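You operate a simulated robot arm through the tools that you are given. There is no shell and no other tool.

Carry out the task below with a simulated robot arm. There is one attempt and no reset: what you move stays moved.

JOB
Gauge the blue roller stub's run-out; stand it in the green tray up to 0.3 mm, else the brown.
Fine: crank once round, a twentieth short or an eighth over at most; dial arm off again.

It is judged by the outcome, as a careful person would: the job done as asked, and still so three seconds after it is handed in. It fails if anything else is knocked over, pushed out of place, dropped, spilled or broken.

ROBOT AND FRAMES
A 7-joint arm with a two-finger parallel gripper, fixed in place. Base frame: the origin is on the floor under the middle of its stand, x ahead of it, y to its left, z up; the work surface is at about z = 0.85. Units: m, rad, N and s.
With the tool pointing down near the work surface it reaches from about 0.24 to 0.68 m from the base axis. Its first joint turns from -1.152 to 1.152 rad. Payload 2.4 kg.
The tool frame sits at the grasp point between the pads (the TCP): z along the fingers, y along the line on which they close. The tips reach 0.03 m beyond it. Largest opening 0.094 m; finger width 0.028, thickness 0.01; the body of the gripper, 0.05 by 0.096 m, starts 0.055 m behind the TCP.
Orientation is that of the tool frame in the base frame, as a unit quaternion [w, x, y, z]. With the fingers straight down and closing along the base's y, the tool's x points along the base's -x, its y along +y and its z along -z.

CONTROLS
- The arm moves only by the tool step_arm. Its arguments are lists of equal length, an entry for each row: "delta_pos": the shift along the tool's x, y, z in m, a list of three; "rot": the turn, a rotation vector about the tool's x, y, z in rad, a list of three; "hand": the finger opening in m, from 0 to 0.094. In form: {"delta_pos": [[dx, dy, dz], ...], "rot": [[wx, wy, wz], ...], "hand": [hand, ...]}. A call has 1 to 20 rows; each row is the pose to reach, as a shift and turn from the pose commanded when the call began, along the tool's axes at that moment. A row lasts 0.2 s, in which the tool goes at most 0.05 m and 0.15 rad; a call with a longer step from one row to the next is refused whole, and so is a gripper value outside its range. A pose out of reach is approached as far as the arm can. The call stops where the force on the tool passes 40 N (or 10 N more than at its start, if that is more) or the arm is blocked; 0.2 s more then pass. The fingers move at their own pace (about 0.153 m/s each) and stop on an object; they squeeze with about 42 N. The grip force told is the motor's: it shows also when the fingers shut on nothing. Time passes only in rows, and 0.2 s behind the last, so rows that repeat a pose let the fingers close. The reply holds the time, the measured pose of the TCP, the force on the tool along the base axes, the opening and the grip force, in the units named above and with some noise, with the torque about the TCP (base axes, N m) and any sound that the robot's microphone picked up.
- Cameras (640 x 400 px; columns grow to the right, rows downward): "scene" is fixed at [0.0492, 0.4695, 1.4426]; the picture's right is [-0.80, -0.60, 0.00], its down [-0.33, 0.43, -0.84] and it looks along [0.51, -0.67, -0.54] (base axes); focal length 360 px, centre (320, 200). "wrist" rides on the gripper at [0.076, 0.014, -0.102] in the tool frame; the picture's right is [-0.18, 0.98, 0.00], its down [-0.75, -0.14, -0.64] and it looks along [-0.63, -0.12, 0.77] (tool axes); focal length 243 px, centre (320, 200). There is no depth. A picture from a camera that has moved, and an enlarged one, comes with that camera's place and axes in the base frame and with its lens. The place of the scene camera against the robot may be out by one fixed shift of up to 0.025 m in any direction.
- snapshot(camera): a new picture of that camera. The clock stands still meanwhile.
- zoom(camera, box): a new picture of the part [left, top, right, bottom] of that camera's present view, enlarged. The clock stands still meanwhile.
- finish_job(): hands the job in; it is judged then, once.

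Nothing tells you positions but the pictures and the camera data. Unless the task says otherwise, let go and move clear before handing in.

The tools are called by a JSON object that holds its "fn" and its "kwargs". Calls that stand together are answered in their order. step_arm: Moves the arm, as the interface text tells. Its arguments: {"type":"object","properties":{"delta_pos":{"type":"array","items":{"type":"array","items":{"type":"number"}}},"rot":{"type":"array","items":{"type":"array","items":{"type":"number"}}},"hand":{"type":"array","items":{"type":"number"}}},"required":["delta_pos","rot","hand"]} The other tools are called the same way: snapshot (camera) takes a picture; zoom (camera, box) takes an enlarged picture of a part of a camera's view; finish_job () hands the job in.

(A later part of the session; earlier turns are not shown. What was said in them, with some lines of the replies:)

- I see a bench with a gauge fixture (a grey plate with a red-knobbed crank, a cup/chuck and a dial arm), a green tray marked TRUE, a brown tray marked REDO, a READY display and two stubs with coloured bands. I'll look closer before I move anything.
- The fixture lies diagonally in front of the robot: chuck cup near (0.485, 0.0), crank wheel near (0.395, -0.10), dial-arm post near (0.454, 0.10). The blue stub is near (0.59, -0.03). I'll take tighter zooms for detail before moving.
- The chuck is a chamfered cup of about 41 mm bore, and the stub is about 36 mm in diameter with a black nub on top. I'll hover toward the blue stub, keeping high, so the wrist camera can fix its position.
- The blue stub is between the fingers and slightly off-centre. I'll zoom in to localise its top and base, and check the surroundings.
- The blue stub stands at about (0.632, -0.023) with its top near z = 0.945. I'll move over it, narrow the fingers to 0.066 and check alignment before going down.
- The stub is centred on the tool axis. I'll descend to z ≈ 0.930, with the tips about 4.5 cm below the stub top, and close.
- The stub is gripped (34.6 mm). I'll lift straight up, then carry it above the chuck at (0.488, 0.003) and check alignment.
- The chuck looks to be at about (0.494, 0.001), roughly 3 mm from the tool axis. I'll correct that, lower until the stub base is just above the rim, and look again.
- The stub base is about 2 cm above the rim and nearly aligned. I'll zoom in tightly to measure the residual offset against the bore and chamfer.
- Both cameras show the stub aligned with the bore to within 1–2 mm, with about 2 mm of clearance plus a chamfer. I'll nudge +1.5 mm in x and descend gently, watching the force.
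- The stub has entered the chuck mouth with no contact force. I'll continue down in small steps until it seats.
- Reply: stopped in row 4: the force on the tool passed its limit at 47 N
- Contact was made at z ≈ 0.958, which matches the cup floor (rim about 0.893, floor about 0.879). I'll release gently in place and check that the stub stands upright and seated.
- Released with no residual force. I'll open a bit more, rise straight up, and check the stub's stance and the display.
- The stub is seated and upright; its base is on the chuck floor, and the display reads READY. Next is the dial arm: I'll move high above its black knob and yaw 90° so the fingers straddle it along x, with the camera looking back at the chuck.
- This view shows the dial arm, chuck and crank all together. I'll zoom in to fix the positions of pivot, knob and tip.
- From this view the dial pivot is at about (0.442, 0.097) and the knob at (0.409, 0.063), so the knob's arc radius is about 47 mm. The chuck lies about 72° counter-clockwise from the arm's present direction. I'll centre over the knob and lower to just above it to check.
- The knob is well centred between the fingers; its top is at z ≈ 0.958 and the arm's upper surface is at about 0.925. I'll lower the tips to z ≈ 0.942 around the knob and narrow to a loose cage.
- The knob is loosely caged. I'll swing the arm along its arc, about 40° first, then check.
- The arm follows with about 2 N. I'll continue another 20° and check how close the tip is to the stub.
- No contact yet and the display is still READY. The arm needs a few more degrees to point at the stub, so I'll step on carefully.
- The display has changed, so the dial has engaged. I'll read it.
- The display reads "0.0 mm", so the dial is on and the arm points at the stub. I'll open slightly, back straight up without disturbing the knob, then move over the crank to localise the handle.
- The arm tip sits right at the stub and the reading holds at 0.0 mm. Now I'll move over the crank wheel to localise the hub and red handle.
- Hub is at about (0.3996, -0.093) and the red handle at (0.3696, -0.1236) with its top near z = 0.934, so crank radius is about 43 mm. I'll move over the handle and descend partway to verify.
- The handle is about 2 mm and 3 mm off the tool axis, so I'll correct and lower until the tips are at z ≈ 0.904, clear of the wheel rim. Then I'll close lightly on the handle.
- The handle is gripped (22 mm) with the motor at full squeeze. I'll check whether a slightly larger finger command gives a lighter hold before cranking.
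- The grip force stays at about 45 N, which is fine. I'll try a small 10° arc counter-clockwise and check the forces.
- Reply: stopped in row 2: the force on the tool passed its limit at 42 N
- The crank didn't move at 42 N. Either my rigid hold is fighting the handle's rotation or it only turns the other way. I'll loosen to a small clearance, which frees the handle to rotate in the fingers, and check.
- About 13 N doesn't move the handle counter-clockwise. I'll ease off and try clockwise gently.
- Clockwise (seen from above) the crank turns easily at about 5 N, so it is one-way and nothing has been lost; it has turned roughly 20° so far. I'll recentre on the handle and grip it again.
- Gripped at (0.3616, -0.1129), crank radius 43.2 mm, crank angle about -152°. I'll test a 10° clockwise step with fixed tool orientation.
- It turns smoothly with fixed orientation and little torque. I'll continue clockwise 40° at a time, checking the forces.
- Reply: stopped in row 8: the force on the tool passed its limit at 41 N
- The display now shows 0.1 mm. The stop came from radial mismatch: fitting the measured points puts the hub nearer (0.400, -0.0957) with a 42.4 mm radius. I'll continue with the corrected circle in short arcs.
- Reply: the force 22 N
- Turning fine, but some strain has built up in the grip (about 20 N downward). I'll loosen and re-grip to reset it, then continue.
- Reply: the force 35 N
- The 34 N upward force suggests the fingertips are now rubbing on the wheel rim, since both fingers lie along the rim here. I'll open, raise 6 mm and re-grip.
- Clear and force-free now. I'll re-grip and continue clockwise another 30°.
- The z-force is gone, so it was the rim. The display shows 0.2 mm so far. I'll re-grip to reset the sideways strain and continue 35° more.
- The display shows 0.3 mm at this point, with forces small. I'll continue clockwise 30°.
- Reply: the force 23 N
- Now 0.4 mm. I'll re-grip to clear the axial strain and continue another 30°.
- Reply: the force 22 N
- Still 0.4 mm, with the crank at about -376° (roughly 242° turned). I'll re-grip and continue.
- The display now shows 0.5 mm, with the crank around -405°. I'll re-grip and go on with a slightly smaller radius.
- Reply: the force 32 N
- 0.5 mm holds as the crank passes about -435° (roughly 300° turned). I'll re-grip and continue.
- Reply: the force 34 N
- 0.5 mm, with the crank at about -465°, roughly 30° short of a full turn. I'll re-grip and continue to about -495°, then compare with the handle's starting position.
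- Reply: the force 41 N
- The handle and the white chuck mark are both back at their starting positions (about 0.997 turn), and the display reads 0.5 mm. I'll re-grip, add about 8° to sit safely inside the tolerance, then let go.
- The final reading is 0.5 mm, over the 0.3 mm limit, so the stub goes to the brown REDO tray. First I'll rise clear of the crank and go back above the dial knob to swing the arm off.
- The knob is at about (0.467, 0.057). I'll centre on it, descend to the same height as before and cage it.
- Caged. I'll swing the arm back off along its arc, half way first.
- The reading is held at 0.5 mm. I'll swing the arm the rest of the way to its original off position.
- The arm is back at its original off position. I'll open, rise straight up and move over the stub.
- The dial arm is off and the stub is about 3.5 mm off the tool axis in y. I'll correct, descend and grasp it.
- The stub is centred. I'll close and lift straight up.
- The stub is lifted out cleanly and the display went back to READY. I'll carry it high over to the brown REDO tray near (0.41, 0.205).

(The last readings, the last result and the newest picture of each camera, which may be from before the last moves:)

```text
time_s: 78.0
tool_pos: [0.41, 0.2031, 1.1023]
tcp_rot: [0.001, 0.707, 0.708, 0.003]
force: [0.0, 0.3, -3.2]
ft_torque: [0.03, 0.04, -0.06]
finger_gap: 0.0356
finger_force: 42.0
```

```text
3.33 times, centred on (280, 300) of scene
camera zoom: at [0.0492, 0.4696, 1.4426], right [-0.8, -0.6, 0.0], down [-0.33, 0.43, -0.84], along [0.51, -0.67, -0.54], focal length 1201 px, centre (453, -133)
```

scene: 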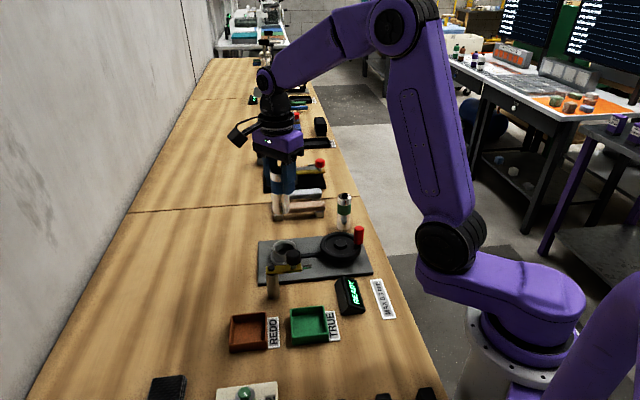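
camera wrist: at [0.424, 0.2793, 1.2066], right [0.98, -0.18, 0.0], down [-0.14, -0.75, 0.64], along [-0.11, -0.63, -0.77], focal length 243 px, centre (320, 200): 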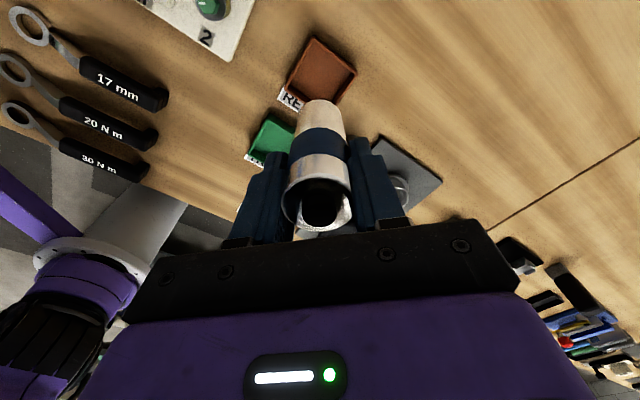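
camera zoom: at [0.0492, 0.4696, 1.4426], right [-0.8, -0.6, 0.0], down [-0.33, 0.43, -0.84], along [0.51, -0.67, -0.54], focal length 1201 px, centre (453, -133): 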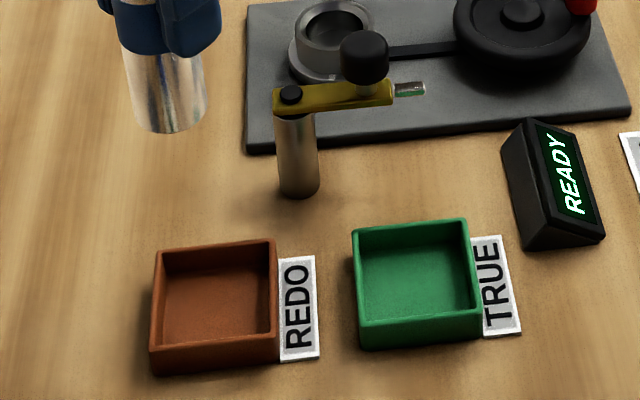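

The REDO tray centre is at about (0.410, 0.200), so I'm 3 mm off in y. I'll correct and lower to a few millimetres above the tray floor.

{"fn": "step_arm", "kwargs": {"delta_pos": [[-0.0015, 0, 0.02], [-0.003, 0, 0.055], [-0.003, 0, 0.09], [-0.003, 0, 0.12], [-0.003, 0, 0.143], [-0.003, 0, 0.155], [-0.003, 0, 0.155]], "rot": [[0, 0, 0], [0, 0, 0], [0, 0, 0], [0, 0, 0], [0, 0, 0], [0, 0, 0], [0, 0, 0]], "hand": [0, 0, 0, 0, 0, 0, 0]}}

{"fn": "zoom", "kwargs": {"camera": "wrist", "box": [224, 40, 416, 160]}}

{"fn": "zoom", "kwargs": {"camera": "scene", "box": [200, 250, 328, 360]}}

```text
time_s: 79.6
tool_pos: [0.4097, 0.1992, 0.9488]
tcp_rot: [0.001, 0.706, 0.708, 0.002]
force: [0.9, 0.1, -3.6]
ft_torque: [-0.02, -0.01, -0.01]
finger_gap: 0.0359
finger_force: 42.4
```

```text
3.33 times, centred on (320, 100) of wrist
camera zoom: at [0.4227, 0.2762, 1.0535], right [0.98, -0.18, 0.0], down [-0.14, -0.75, 0.64], along [-0.11, -0.63, -0.77], focal length 809 px, centre (320, 533)
```

zoom: 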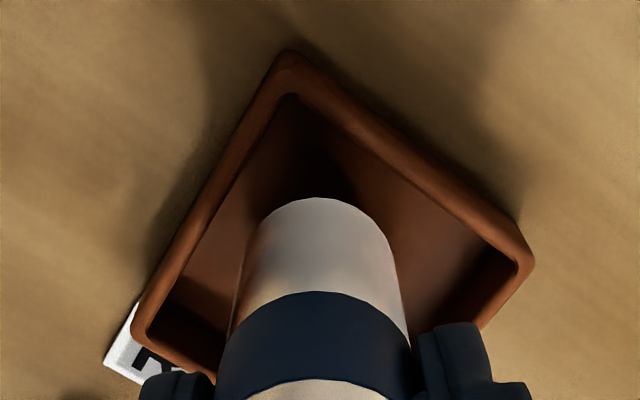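

```text
3.64 times, centred on (264, 305) of scene
camera zoom: at [0.0492, 0.4696, 1.4426], right [-0.8, -0.6, 0.0], down [-0.33, 0.43, -0.84], along [0.51, -0.67, -0.54], focal length 1310 px, centre (524, -182)
```

zoom: 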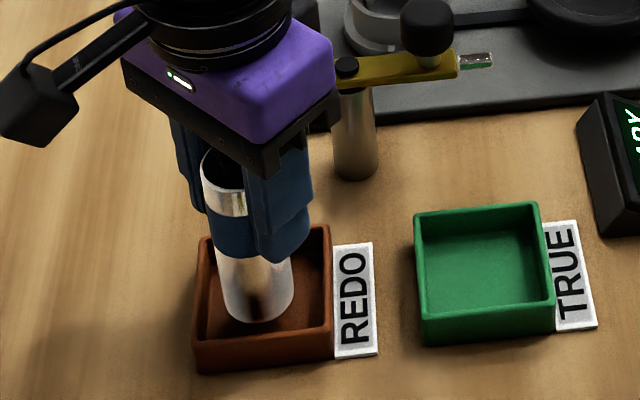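

The stub is inside the tray, centred. I'll lower slowly until it touches the floor.

{"fn": "step_arm", "kwargs": {"delta_pos": [[0, 0, 0.003], [0, 0, 0.006], [0, 0, 0.008], [0, 0, 0.01]], "rot": [[0, 0, 0], [0, 0, 0], [0, 0, 0], [0, 0, 0]], "hand": [0, 0, 0, 0]}}

{"fn": "zoom", "kwargs": {"camera": "scene", "box": [220, 290, 300, 360]}}

```text
time_s: 80.6
tool_pos: [0.4105, 0.1992, 0.9417]
tcp_rot: [0.0, 0.707, 0.707, 0.002]
force: [0.2, 0.0, -3.1]
ft_torque: [0.0, -0.02, -0.03]
finger_gap: 0.0357
finger_force: 41.8
```

```text
5.71 times, centred on (260, 325) of scene
camera zoom: at [0.0492, 0.4696, 1.4426], right [-0.8, -0.6, 0.0], down [-0.33, 0.43, -0.84], along [0.51, -0.67, -0.54], focal length 2058 px, centre (663, -514)
```

zoom: 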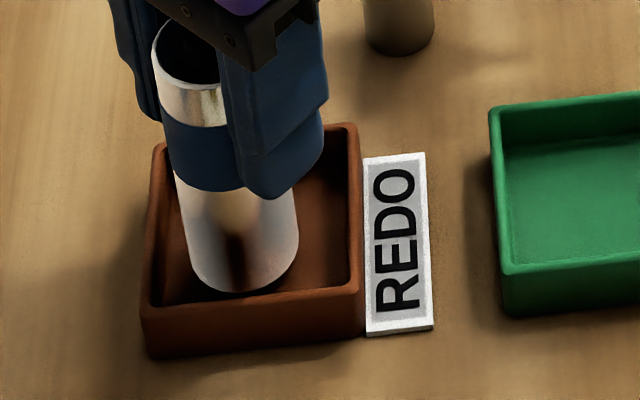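

{"fn": "step_arm", "kwargs": {"delta_pos": [[0, 0, 0.002], [0, 0, 0.004], [0, 0, 0.0055], [0, 0, 0.007]], "rot": [[0, 0, 0], [0, 0, 0], [0, 0, 0], [0, 0, 0]], "hand": [0, 0, 0, 0]}}

{"fn": "zoom", "kwargs": {"camera": "scene", "box": [220, 290, 300, 360]}}

```text
time_s: 81.6
tool_pos: [0.4108, 0.2015, 0.9348]
tcp_rot: [0.001, 0.707, 0.707, 0.003]
force: [-1.8, -2.7, 21.0]
ft_torque: [-0.28, 0.44, 0.02]
finger_gap: 0.0356
finger_force: 42.9
```

```text
5.71 times, centred on (260, 325) of scene
camera zoom: at [0.0488, 0.4693, 1.4427], right [-0.8, -0.6, 0.0], down [-0.33, 0.43, -0.84], along [0.51, -0.67, -0.54], focal length 2058 px, centre (663, -514)
```

zoom: 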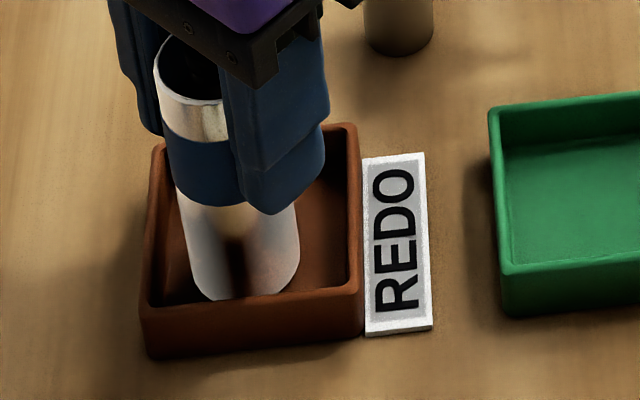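

Contact: it is standing on the tray floor (21 N). I'll ease up about 1.5 mm and open the fingers gently.

{"fn": "step_arm", "kwargs": {"delta_pos": [[0, 0, -0.0015], [0, 0, -0.0015], [0, 0, -0.0015], [0, 0, -0.0015], [0, 0, -0.0015]], "rot": [[0, 0, 0], [0, 0, 0], [0, 0, 0], [0, 0, 0], [0, 0, 0]], "hand": [0.02, 0.037, 0.042, 0.05, 0.06]}}

{"fn": "zoom", "kwargs": {"camera": "scene", "box": [220, 270, 300, 360]}}

{"fn": "zoom", "kwargs": {"camera": "wrist", "box": [224, 40, 416, 160]}}

```text
time_s: 82.8
tool_pos: [0.4105, 0.2003, 0.9372]
tcp_rot: [0.001, 0.707, 0.708, 0.002]
force: [1.0, 0.7, -0.3]
ft_torque: [0.02, 0.03, 0.03]
finger_gap: 0.0597
finger_force: 0.1
```

```text
4.44 times, centred on (260, 315) of scene
camera zoom: at [0.0492, 0.4695, 1.4426], right [-0.8, -0.6, 0.0], down [-0.33, 0.43, -0.84], along [0.51, -0.67, -0.54], focal length 1601 px, centre (587, -311)
```

zoom: 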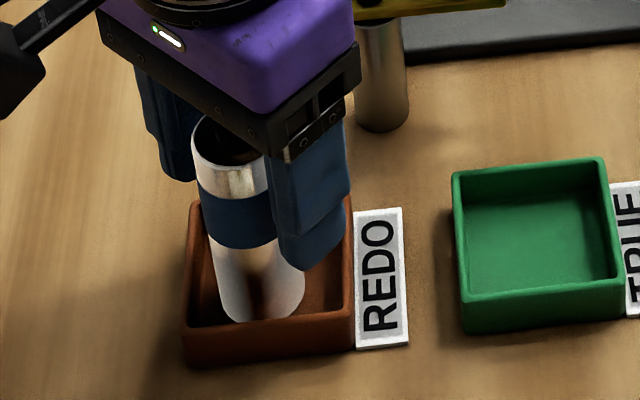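

```text
3.33 times, centred on (320, 100) of wrist
camera zoom: at [0.4239, 0.2773, 1.0402], right [0.98, -0.18, 0.0], down [-0.14, -0.75, 0.64], along [-0.11, -0.63, -0.77], focal length 809 px, centre (320, 533)
```

zoom: 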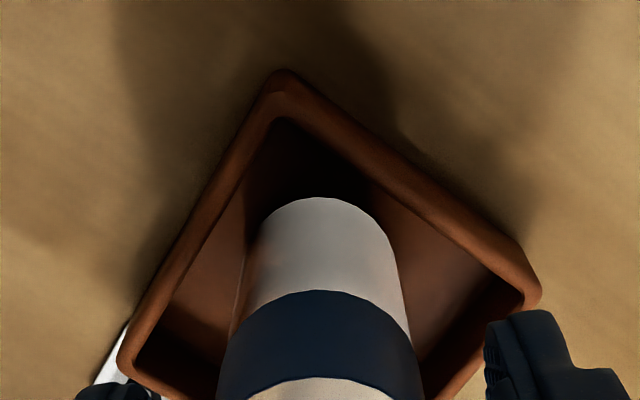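

The stub stands free in the tray. I'll rise straight up and move clear.

{"fn": "step_arm", "kwargs": {"delta_pos": [[0, 0, 0], [0, 0, -0.01], [0, 0, -0.03], [0, 0, -0.06], [0, 0, -0.1], [0, 0, -0.14], [0, 0, -0.17], [0, 0, -0.17]], "rot": [[0, 0, 0], [0, 0, 0], [0, 0, 0], [0, 0, 0], [0, 0, 0], [0, 0, 0], [0, 0, 0], [0, 0, 0]], "hand": [0.066, 0.066, 0.066, 0.066, 0.066, 0.066, 0.066, 0.066]}}

{"fn": "snapshot", "kwargs": {"camera": "scene"}}

{"fn": "snapshot", "kwargs": {"camera": "wrist"}}

{"fn": "zoom", "kwargs": {"camera": "scene", "box": [210, 190, 410, 350]}}

```text
time_s: 84.6
tool_pos: [0.4079, 0.2003, 1.1037]
tcp_rot: [0.0, 0.706, 0.708, 0.001]
force: [0.2, -0.1, -0.7]
ft_torque: [-0.01, -0.01, 0.02]
finger_gap: 0.0658
finger_force: 0.2
```

```text
taken
```

scene: 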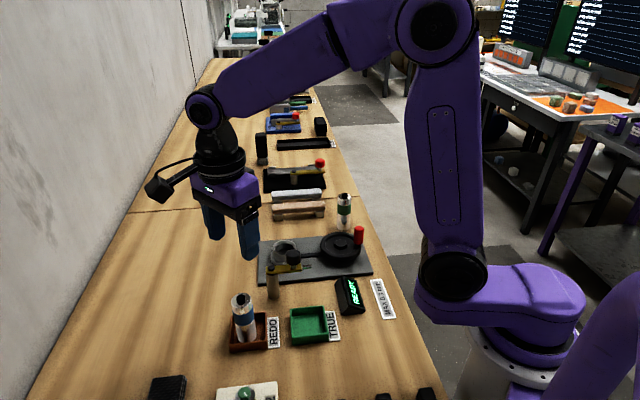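

```text
taken
camera wrist: at [0.4223, 0.2769, 1.2076], right [0.98, -0.18, 0.0], down [-0.14, -0.75, 0.64], along [-0.12, -0.63, -0.77], focal length 243 px, centre (320, 200)
```

wrist: 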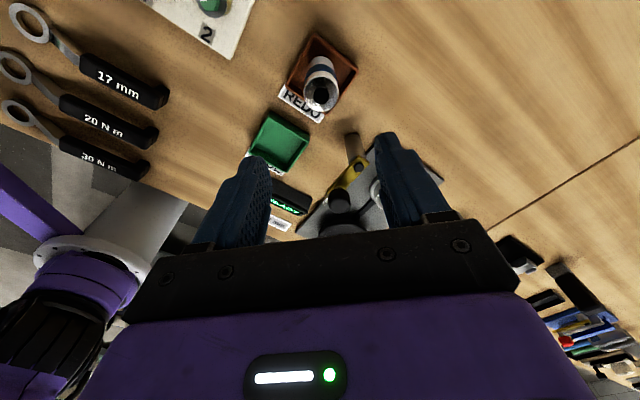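

```text
2.50 times, centred on (310, 270) of scene
camera zoom: at [0.0492, 0.4695, 1.4426], right [-0.8, -0.6, 0.0], down [-0.33, 0.43, -0.84], along [0.51, -0.67, -0.54], focal length 901 px, centre (345, 25)
```

zoom: 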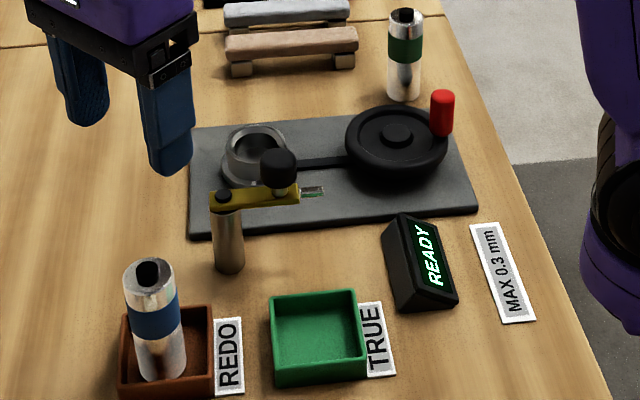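

The stub stands upright in the REDO tray, with the dial arm off and the display at READY. I'll zoom in one last time to confirm it is stable.

{"fn": "zoom", "kwargs": {"camera": "wrist", "box": [256, 20, 384, 140]}}

{"fn": "step_arm", "kwargs": {"delta_pos": [[0, 0, -0.01], [0, 0, -0.02], [0, 0, -0.02], [0, 0, -0.02], [0, 0, -0.02]], "rot": [[0, 0, 0], [0, 0, 0], [0, 0, 0], [0, 0, 0], [0, 0, 0]], "hand": [0.066, 0.066, 0.066, 0.066, 0.066]}}

{"fn": "zoom", "kwargs": {"camera": "scene", "box": [210, 270, 310, 360]}}

```text
3.33 times, centred on (320, 80) of wrist
camera zoom: at [0.4223, 0.2769, 1.2076], right [0.98, -0.18, 0.0], down [-0.14, -0.75, 0.64], along [-0.12, -0.63, -0.77], focal length 809 px, centre (320, 600)
```

zoom: 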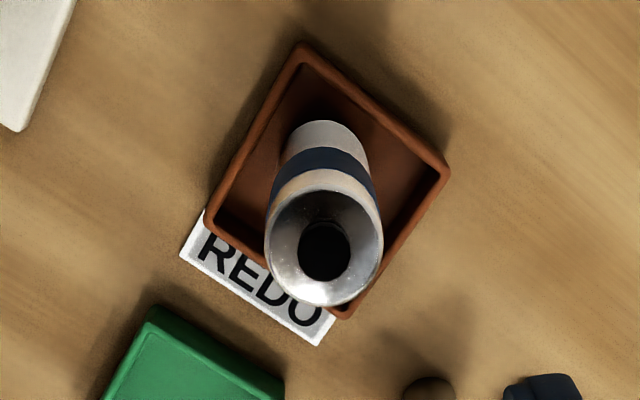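

```text
time_s: 85.8
tool_pos: [0.4093, 0.2001, 1.1243]
tcp_rot: [0.0, 0.707, 0.707, 0.001]
force: [0.2, 0.6, -0.5]
ft_torque: [0.02, -0.06, 0.01]
finger_gap: 0.0658
finger_force: 0.2
```

```text
4.44 times, centred on (260, 315) of scene
camera zoom: at [0.0492, 0.4695, 1.4426], right [-0.8, -0.6, 0.0], down [-0.33, 0.43, -0.84], along [0.51, -0.67, -0.54], focal length 1601 px, centre (587, -311)
```

zoom: 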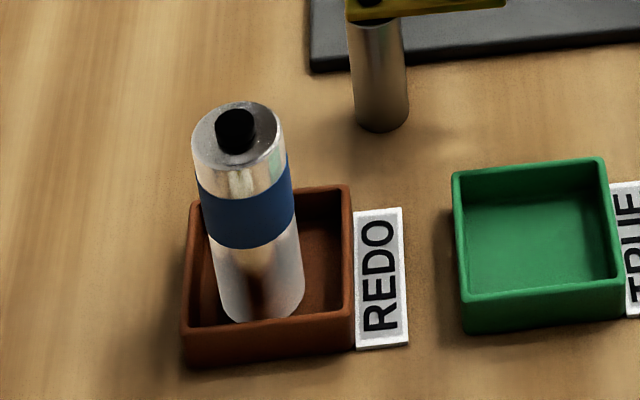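

The blue stub gauged 0.5 mm over about 1.02 turns, above the 0.3 mm limit. It is standing upright in the brown REDO tray, the dial arm is off, and the gripper is clear. Nothing else has been disturbed, so I'm handing the job in.

{"fn": "finish_job", "kwargs": {}}

```text
The job is handed in.
```

The blue roller stub's run-out read 0.5 mm, over the 0.3 mm limit, so I stood it upright in the brown REDO tray.

- **Crank:** it went round about 1.02 turns, judged from the handle and the white mark on the chuck, which is inside your limits. It only turns clockwise. My first pushes were the wrong way and it did not move.
- **Dial arm:** it is swung back to where it started, and the display shows READY again.
- **Everything else:** the last pictures showed nothing knocked over or out of place. The gripper is open and clear above the tray.

The job is handed in; I have not seen the judging result.
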